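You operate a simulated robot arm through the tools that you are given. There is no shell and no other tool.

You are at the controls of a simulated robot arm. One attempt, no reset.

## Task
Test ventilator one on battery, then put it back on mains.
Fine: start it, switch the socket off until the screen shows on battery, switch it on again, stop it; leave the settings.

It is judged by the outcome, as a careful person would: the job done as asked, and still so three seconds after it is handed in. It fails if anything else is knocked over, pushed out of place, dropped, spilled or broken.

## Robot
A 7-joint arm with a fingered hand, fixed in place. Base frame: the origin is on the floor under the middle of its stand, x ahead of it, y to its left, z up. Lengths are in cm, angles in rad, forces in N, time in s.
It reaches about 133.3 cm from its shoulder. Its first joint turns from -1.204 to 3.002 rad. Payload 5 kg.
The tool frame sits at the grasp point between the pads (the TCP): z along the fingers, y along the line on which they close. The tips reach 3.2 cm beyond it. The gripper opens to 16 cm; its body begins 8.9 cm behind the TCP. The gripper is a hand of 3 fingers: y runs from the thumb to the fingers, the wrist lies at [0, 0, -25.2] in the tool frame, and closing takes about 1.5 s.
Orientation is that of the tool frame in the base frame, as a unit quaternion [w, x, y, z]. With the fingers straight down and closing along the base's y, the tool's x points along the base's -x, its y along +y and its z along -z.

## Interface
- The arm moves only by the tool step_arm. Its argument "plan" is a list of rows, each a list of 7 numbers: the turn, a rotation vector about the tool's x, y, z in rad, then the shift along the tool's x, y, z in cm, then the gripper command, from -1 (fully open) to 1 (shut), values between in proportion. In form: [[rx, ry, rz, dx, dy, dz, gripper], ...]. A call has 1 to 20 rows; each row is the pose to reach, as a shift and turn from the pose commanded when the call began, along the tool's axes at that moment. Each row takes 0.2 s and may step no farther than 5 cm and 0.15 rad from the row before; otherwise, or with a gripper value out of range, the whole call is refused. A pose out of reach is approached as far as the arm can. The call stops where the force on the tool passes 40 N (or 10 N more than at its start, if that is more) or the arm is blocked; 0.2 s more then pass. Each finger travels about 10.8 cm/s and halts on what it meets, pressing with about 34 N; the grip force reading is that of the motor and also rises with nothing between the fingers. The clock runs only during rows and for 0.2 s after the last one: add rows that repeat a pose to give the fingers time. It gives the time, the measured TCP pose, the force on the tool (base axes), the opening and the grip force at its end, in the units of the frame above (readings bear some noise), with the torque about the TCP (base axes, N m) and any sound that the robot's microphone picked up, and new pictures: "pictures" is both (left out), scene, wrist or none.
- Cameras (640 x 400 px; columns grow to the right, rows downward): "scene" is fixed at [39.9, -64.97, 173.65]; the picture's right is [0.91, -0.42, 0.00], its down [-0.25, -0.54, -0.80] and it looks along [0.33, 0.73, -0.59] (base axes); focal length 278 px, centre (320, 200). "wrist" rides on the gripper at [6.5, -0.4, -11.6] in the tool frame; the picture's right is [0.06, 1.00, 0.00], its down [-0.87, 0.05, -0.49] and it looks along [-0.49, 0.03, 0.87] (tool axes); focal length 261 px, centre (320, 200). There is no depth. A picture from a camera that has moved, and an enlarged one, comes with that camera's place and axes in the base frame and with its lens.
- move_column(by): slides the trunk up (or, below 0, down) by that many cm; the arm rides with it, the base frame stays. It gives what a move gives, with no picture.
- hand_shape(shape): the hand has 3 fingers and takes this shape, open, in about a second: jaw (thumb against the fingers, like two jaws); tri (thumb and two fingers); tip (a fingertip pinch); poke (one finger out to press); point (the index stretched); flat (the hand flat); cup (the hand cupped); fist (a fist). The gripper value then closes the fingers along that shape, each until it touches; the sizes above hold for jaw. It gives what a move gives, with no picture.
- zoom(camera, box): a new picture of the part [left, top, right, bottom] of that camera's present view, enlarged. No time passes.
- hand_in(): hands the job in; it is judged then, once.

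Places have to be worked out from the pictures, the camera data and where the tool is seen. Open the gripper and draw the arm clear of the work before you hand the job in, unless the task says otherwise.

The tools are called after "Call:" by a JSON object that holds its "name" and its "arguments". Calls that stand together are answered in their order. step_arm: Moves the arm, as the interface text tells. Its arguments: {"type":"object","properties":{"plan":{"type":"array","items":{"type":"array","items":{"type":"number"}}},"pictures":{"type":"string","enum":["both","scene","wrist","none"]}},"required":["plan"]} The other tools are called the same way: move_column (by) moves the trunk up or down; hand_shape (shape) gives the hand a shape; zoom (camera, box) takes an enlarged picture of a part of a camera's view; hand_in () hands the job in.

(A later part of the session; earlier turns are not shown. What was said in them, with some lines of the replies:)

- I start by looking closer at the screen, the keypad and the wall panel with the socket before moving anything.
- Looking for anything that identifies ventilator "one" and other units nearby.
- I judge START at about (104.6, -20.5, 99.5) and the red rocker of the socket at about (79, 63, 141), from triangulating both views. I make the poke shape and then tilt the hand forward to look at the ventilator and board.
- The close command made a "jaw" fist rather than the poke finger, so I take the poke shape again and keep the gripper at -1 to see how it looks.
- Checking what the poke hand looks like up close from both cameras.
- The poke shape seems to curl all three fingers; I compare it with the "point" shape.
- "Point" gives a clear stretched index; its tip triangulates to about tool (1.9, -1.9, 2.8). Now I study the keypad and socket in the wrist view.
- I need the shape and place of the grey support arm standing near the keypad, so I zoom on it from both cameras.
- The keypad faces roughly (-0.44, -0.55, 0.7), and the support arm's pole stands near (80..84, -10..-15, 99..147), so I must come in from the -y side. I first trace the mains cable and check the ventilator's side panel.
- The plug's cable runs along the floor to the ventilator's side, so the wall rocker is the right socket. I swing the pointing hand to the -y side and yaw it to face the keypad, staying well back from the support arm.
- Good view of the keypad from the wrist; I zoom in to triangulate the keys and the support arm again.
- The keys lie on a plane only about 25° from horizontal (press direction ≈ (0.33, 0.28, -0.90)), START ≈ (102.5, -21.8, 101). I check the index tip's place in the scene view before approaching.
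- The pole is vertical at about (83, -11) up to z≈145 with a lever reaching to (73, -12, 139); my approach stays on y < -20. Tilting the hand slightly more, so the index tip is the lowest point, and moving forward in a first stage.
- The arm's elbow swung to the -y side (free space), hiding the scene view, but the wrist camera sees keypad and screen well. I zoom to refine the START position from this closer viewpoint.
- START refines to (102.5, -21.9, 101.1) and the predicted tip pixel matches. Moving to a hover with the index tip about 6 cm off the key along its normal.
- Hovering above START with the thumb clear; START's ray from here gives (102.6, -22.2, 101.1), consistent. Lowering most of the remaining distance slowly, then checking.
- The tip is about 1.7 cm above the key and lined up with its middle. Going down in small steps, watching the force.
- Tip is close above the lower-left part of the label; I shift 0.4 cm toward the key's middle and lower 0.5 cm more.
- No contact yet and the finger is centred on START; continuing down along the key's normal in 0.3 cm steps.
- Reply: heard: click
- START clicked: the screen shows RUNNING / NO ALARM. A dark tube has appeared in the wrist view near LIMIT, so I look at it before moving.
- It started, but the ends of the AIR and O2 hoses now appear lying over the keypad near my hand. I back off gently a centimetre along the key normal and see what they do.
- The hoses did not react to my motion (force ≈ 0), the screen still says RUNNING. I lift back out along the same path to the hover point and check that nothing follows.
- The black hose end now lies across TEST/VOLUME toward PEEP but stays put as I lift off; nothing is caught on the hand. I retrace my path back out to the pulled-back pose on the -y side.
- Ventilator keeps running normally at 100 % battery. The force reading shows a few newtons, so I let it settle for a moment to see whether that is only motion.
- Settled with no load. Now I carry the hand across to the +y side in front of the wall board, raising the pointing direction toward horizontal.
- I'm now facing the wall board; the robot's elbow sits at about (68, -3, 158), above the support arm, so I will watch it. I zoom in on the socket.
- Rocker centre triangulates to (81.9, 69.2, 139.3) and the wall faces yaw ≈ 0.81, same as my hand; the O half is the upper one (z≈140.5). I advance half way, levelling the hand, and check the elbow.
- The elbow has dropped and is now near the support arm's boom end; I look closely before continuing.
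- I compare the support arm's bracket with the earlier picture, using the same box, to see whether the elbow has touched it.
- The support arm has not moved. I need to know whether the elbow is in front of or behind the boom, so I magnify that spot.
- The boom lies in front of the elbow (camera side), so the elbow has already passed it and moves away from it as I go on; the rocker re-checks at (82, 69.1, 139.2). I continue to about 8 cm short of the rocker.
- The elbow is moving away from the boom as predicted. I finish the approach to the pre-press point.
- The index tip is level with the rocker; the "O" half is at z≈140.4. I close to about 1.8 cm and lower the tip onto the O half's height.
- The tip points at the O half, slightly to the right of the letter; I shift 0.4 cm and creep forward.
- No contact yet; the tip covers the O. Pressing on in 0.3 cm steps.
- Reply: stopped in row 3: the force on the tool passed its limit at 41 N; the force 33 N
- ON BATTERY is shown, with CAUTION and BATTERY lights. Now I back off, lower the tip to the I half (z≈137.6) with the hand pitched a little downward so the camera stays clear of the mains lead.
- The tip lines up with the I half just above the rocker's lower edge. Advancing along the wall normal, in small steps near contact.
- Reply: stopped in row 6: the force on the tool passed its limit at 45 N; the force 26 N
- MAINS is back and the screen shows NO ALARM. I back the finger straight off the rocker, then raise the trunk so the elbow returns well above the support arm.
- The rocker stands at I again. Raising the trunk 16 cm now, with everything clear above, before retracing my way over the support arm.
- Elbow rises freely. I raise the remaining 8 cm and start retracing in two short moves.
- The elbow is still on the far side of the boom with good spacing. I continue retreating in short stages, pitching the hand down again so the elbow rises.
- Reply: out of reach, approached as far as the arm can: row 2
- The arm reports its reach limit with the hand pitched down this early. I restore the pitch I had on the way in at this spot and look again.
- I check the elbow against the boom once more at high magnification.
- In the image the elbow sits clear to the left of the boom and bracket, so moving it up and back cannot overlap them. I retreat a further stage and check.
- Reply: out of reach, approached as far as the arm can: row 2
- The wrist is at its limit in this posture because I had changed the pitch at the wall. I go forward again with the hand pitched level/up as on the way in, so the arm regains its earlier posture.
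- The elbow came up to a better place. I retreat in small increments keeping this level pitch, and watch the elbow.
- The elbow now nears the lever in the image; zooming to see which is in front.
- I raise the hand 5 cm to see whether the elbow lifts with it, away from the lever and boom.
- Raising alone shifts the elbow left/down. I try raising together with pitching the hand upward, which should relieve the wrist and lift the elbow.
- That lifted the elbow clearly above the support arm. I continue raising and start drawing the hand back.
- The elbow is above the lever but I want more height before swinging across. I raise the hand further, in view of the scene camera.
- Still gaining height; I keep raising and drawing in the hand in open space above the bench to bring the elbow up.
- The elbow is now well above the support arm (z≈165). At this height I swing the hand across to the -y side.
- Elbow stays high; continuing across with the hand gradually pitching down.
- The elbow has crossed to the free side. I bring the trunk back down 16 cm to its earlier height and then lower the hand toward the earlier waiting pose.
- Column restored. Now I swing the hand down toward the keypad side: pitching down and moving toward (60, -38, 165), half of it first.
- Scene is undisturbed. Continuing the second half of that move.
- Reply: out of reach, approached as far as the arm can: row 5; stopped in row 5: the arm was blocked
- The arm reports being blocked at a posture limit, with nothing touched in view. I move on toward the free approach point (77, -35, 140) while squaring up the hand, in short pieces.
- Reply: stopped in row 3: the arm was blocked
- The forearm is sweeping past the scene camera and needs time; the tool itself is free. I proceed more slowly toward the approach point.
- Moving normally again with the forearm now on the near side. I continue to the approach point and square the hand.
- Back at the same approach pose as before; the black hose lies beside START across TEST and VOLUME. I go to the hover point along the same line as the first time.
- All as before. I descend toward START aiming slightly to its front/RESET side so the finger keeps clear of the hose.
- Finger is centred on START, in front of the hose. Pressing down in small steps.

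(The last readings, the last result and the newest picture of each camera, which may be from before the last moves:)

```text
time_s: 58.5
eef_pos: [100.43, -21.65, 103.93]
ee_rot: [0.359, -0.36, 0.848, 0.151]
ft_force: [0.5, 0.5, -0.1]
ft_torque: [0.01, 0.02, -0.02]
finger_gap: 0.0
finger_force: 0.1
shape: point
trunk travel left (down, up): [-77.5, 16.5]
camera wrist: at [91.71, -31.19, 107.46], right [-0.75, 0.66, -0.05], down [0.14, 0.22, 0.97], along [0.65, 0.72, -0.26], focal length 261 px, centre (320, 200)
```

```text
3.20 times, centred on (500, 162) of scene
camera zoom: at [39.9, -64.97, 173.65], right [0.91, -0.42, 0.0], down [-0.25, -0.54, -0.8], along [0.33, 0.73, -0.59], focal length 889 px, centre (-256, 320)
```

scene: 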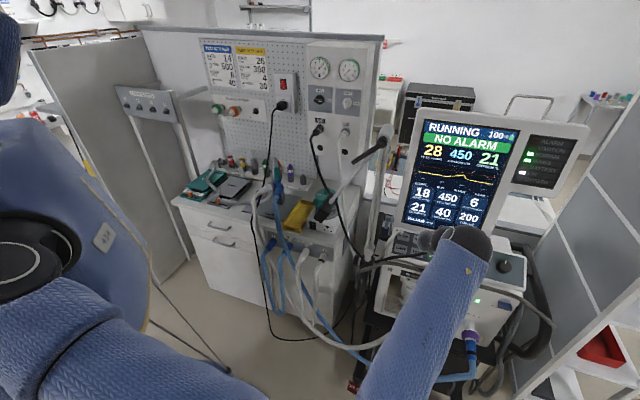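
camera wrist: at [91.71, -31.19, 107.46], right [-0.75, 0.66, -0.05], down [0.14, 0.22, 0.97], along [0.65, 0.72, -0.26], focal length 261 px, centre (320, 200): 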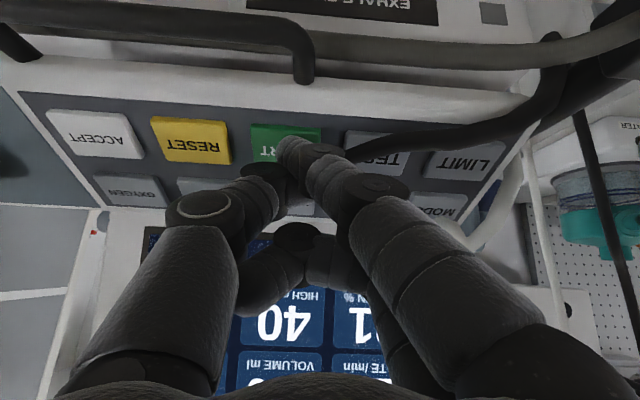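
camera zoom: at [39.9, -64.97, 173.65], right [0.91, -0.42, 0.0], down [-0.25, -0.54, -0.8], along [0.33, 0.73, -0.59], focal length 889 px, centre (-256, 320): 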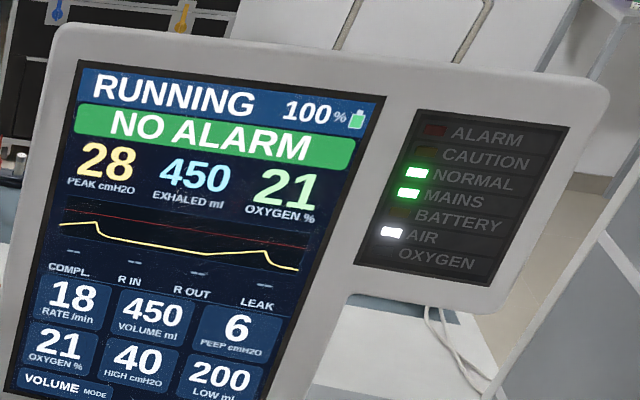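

No contact yet; a little farther, with a 0.3 cm shift toward the key's middle.

Call:
{"name": "step_arm", "arguments": {"plan": [[0, 0, 0, 0.05, -0.3, 0.1, -1], [0, 0, 0, 0.14, -0.3, 0.37, -1], [0, 0, 0, 0.23, -0.32, 0.6, -1]], "pictures": "wrist"}}

Call:
{"name": "zoom", "arguments": {"camera": "scene", "box": [400, 100, 600, 225]}}

```text
time_s: 59.3
eef_pos: [100.82, -21.45, 103.74]
ee_rot: [0.36, -0.361, 0.847, 0.152]
ft_force: [-2.9, 0.6, 7.7]
ft_torque: [-0.03, -0.06, 0.0]
finger_gap: 0.01
finger_force: 0.0
shape: point
trunk travel left (down, up): [-77.5, 16.5]
heard: click
camera wrist: at [92.08, -31.24, 107.09], right [-0.75, 0.66, -0.05], down [0.13, 0.22, 0.97], along [0.65, 0.72, -0.25], focal length 261 px, centre (320, 200)
```

wrist: 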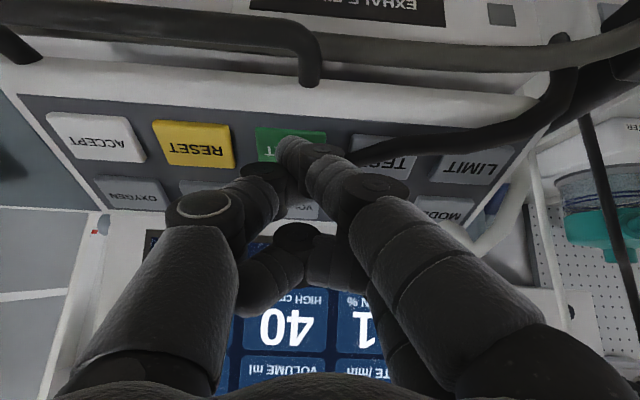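

```text
3.20 times, centred on (500, 162) of scene
camera zoom: at [39.9, -64.97, 173.65], right [0.91, -0.42, 0.0], down [-0.25, -0.54, -0.8], along [0.33, 0.73, -0.59], focal length 889 px, centre (-256, 320)
```

zoom: 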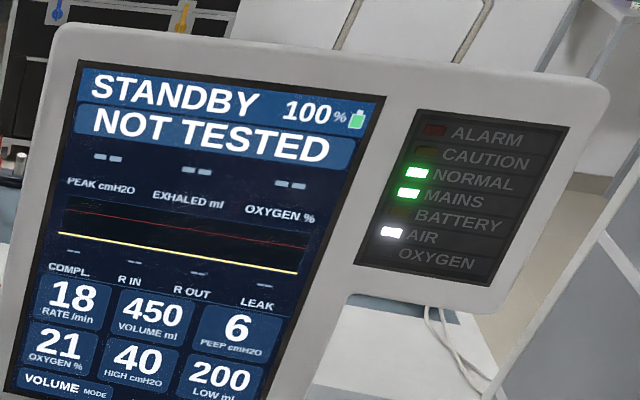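

STANDBY with MAINS lit: it is stopped and on mains, settings unchanged. I lift the finger straight off and back to the hover point.

Call:
{"name": "step_arm", "arguments": {"plan": [[0, 0, 0, -0.35, 0.05, -0.94, -1], [0, 0, 0, -0.9, 0.2, -2.2, -1], [0, 0, 0, -1.6, 0.4, -3.6, -1], [0, 0, 0, -2.3, 0.6, -5.0, -1], [0, 0, 0, -3.0, 0.8, -6.2, -1]], "pictures": "both"}}

Call:
{"name": "zoom", "arguments": {"camera": "scene", "box": [340, 100, 600, 290]}}

```text
time_s: 60.5
eef_pos: [98.61, -22.77, 109.98]
ee_rot: [0.358, -0.361, 0.848, 0.152]
ft_force: [0.1, 0.3, 0.1]
ft_torque: [-0.02, 0.01, 0.0]
finger_gap: 0.03
finger_force: 0.1
shape: point
trunk travel left (down, up): [-77.5, 16.5]
camera wrist: at [89.89, -32.32, 113.35], right [-0.75, 0.66, -0.05], down [0.14, 0.22, 0.97], along [0.65, 0.72, -0.26], focal length 261 px, centre (320, 200)
```

scene: 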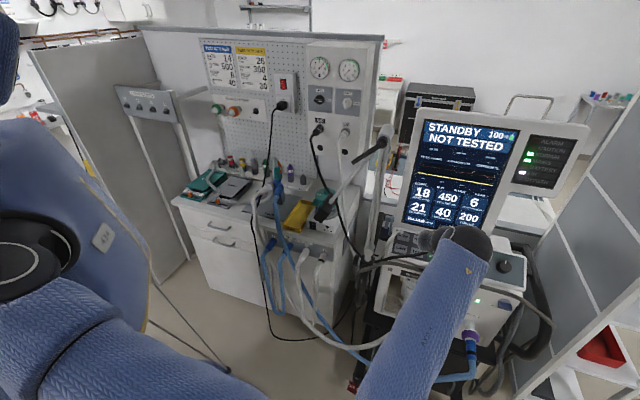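
wrist: 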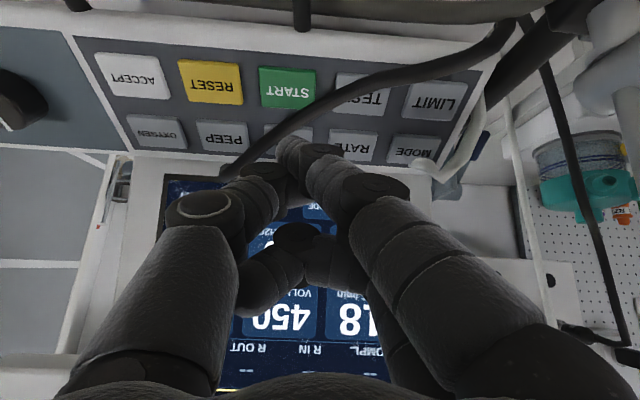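

```text
2.11 times, centred on (470, 195) of scene
camera zoom: at [39.9, -64.97, 173.65], right [0.91, -0.42, 0.0], down [-0.25, -0.54, -0.8], along [0.33, 0.73, -0.59], focal length 585 px, centre (4, 210)
```

zoom: 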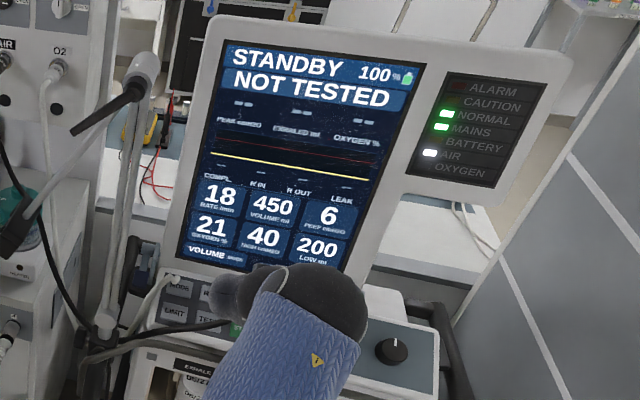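

I retrace the known-good path out to the pulled-back pose, clear of the ventilator and support arm.

Call:
{"name": "step_arm", "arguments": {"plan": [[0, 0, 0, -0.47, 0.7, -3.81, -1], [0, 0, 0, -0.94, 1.39, -7.62, -1], [0, 0, 0, -1.42, 2.09, -11.43, -1], [0, 0, 0, -1.89, 2.78, -15.24, -1], [0, 0, 0, -2.36, 3.48, -19.05, -1], [0, 0, 0, -2.83, 4.18, -22.86, -1], [0, 0, 0, -3.3, 4.87, -26.67, -1], [0, 0, 0, -3.78, 5.57, -30.48, -1], [0, 0, 0, -4.25, 6.26, -34.29, -1], [0, 0, 0, -4.72, 6.96, -38.1, -1], [0, 0.033, 0, -4.3, 10.53, -40.92, -1], [0, 0.067, 0, -3.88, 14.09, -43.73, -1], [0, 0.1, 0, -3.46, 17.66, -46.55, -1], [0, 0.133, 0, -3.03, 21.23, -49.37, -1], [0, 0.167, 0, -2.61, 24.79, -52.18, -1], [0, 0.2, 0, -2.19, 28.36, -55.0, -1]], "pictures": "both"}}

Call:
{"name": "zoom", "arguments": {"camera": "scene", "box": [310, 100, 600, 300]}}

```text
time_s: 63.9
eef_pos: [52.48, -30.62, 147.93]
ee_rot: [0.254, -0.372, 0.884, 0.123]
ft_force: [-1.7, -0.4, 2.8]
ft_torque: [-0.09, 0.01, -0.04]
finger_gap: 0.0
finger_force: 0.1
shape: point
trunk travel left (down, up): [-77.5, 16.5]
camera wrist: at [44.65, -39.48, 154.21], right [-0.75, 0.66, -0.01], down [0.3, 0.36, 0.88], along [0.58, 0.67, -0.47], focal length 261 px, centre (320, 200)
```

scene: 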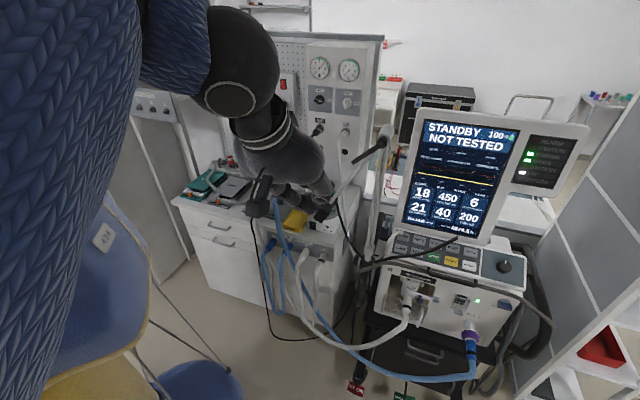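
wrist: 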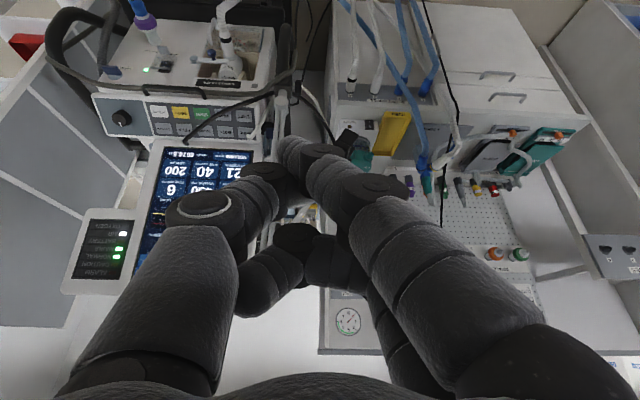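

```text
2.00 times, centred on (455, 200) of scene
camera zoom: at [39.9, -64.97, 173.65], right [0.91, -0.42, 0.0], down [-0.25, -0.54, -0.8], along [0.33, 0.73, -0.59], focal length 555 px, centre (50, 200)
```

zoom: 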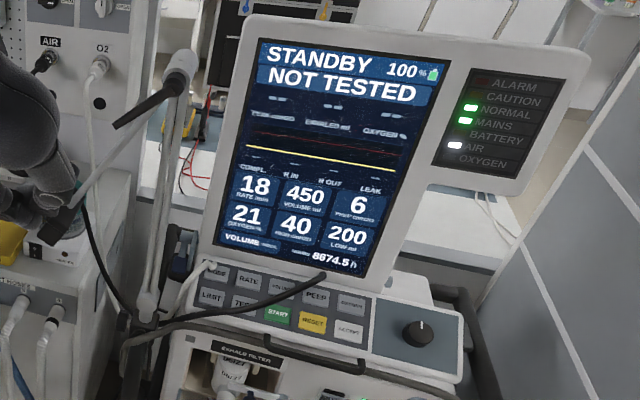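

Stopped and on mains, all settings as at the start. I look once more at the hose ends and the rest of the bench for anything out of place.

Call:
{"name": "zoom", "arguments": {"camera": "wrist", "box": [80, 40, 340, 200]}}

Call:
{"name": "zoom", "arguments": {"camera": "scene", "box": [170, 100, 390, 300]}}

Call:
{"name": "zoom", "arguments": {"camera": "scene", "box": [330, 190, 500, 300]}}

```text
2.46 times, centred on (210, 120) of wrist
camera zoom: at [44.65, -39.48, 154.21], right [-0.75, 0.66, -0.01], down [0.3, 0.36, 0.88], along [0.58, 0.67, -0.47], focal length 642 px, centre (591, 397)
```

zoom: 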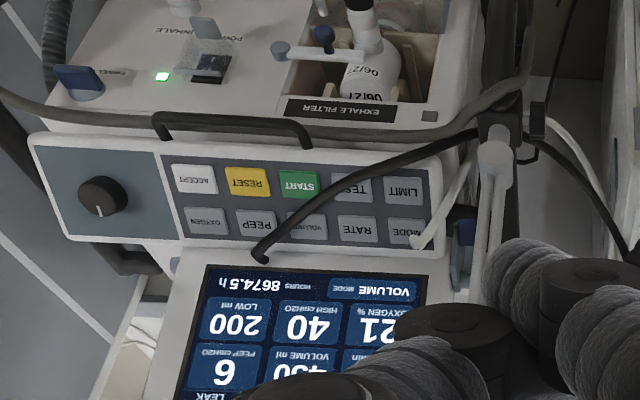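

```text
2.00 times, centred on (280, 200) of scene
camera zoom: at [39.9, -64.97, 173.65], right [0.91, -0.42, 0.0], down [-0.25, -0.54, -0.8], along [0.33, 0.73, -0.59], focal length 555 px, centre (400, 200)
```

zoom: 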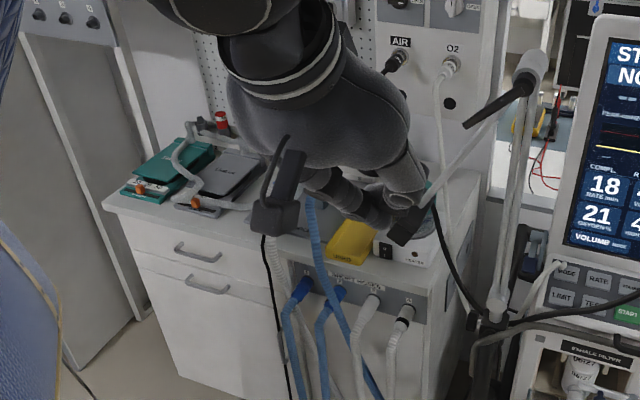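

```text
3.64 times, centred on (415, 245) of scene
camera zoom: at [39.9, -64.97, 173.65], right [0.91, -0.42, 0.0], down [-0.25, -0.54, -0.8], along [0.33, 0.73, -0.59], focal length 1010 px, centre (-26, 36)
```

zoom: 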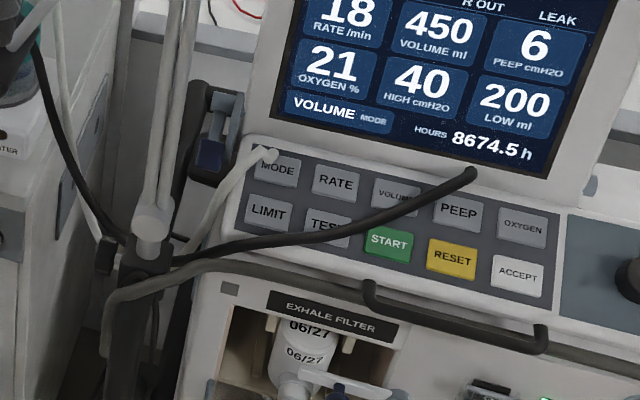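

The hoses' odd lie appeared at the key click itself and they are untouched by the hand; supply light AIR is still lit and nothing else has moved. I lift the hand a bit further away and let it settle, then open it.

Call:
{"name": "step_arm", "arguments": {"plan": [[0, 0, 0, -1.13, 0.96, -3.27, -1], [0, 0, 0, -2.25, 1.92, -6.53, -1], [0, 0, 0, -3.38, 2.88, -9.8, -1], [0, 0, 0, -3.38, 2.88, -9.8, -1], [0, 0, 0, -3.38, 2.88, -9.8, -1]], "pictures": "scene"}}

Call:
{"name": "hand_shape", "arguments": {"shape": "jaw"}}

Call:
{"name": "step_arm", "arguments": {"plan": [[0, 0, 0, 0, 0, 0, -1], [0, 0, 0, 0, 0, 0, -1], [0, 0, 0, 0, 0, 0, -1], [0, 0, 0, 0, 0, 0, -1], [0, 0, 0, 0, 0, 0, -1]], "pictures": "both"}}

Call:
{"name": "zoom", "arguments": {"camera": "scene", "box": [310, 100, 600, 300]}}

```text
time_s: 65.1
eef_pos: [47.62, -30.46, 159.64]
ee_rot: [0.272, -0.374, 0.879, 0.116]
ft_force: [-1.1, 0.0, -0.2]
ft_torque: [-0.01, -0.02, -0.01]
finger_gap: 0.0
finger_force: 0.1
shape: point
trunk travel left (down, up): [-77.5, 16.5]
```

scene: 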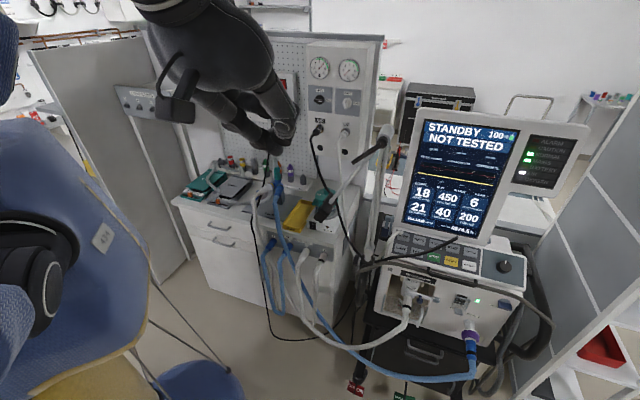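

```text
time_s: 66.0
eef_pos: [47.69, -30.54, 159.63]
ee_rot: [0.272, -0.374, 0.879, 0.114]
ft_force: [0.3, -0.5, -0.2]
ft_torque: [0.01, 0.01, -0.02]
finger_gap: 15.99
finger_force: 0.1
shape: jaw
trunk travel left (down, up): [-77.5, 16.5]
```

```text
time_s: 67.2
eef_pos: [47.78, -30.52, 159.66]
ee_rot: [0.272, -0.374, 0.879, 0.114]
ft_force: [0.5, 0.4, -0.3]
ft_torque: [-0.02, 0.02, 0.02]
finger_gap: 16.01
finger_force: 0.1
shape: jaw
trunk travel left (down, up): [-77.5, 16.5]
camera wrist: at [39.74, -39.42, 165.55], right [-0.75, 0.66, -0.04], down [0.27, 0.36, 0.9], along [0.6, 0.67, -0.44], focal length 261 px, centre (320, 200)
```

scene: 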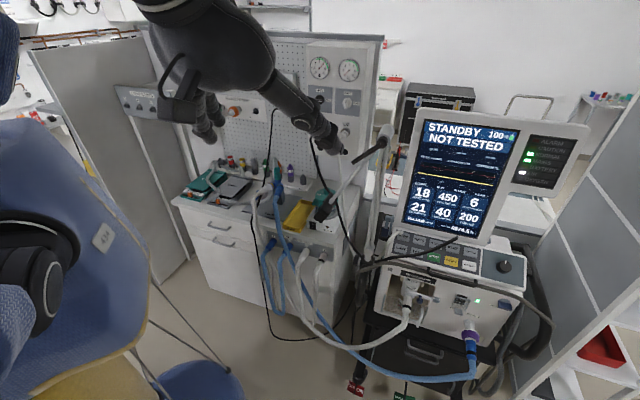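
wrist: 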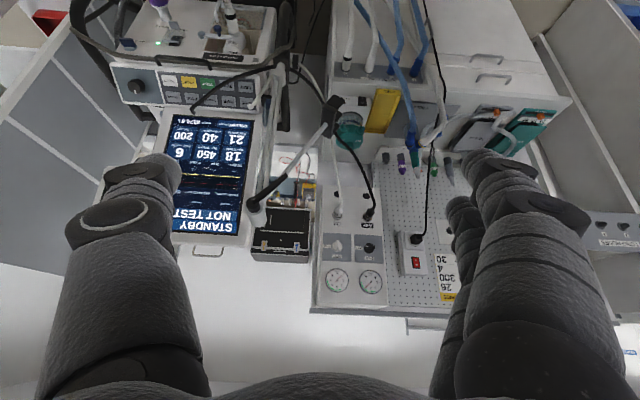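

```text
2.00 times, centred on (455, 200) of scene
camera zoom: at [39.9, -64.97, 173.65], right [0.91, -0.42, 0.0], down [-0.25, -0.54, -0.8], along [0.33, 0.73, -0.59], focal length 555 px, centre (50, 200)
```

zoom: 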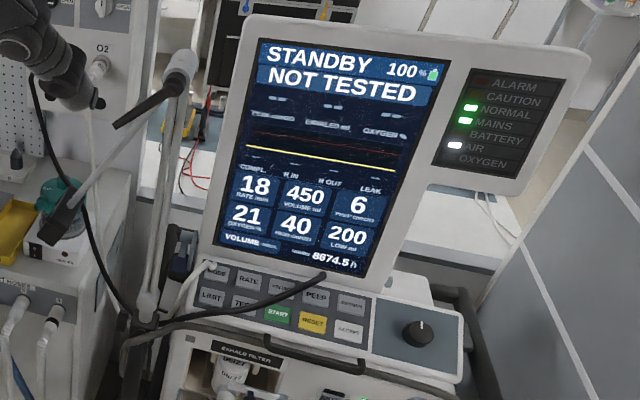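

The ventilator is in STANDBY on MAINS at 100 %, with settings 18/450/6/21/40/200 in VOLUME mode unchanged. The wall rocker is on I, and the hand is open and clear. I hand the job in.

Call:
{"name": "hand_in", "arguments": {}}

```text
The job is handed in.
```

Ventilator one passed its battery test and is back on mains, stopped in STANDBY. The job is handed in.

- **Start:** I pressed START and the screen showed RUNNING / NO ALARM.
- **On battery:** I switched the wall socket off. The screen showed ON BATTERY, the CAUTION and BATTERY lights came on, and it kept running with the charge at 99 %.
- **Back on mains:** I switched the socket on again. The MAINS light returned and the screen showed NO ALARM.
- **Stop:** I pressed START once more and it went to STANDBY, with the charge at 100 %.
- **Settings:** they read the same as at the start: VOLUME mode, 18, 450, 6, 21, 40, 200.

**Hoses:** when START first clicked, the ends of the AIR and O2 hoses appeared lying across the keypad, where they had not been before. They have stayed there since. I felt no contact with them, the AIR light stayed on and no supply alarm came up. I don't know why they shifted, and I left them as they are, so check that both are properly connected.

The support arm looked unmoved whenever I compared it. The hand is open and clear of the ventilator.
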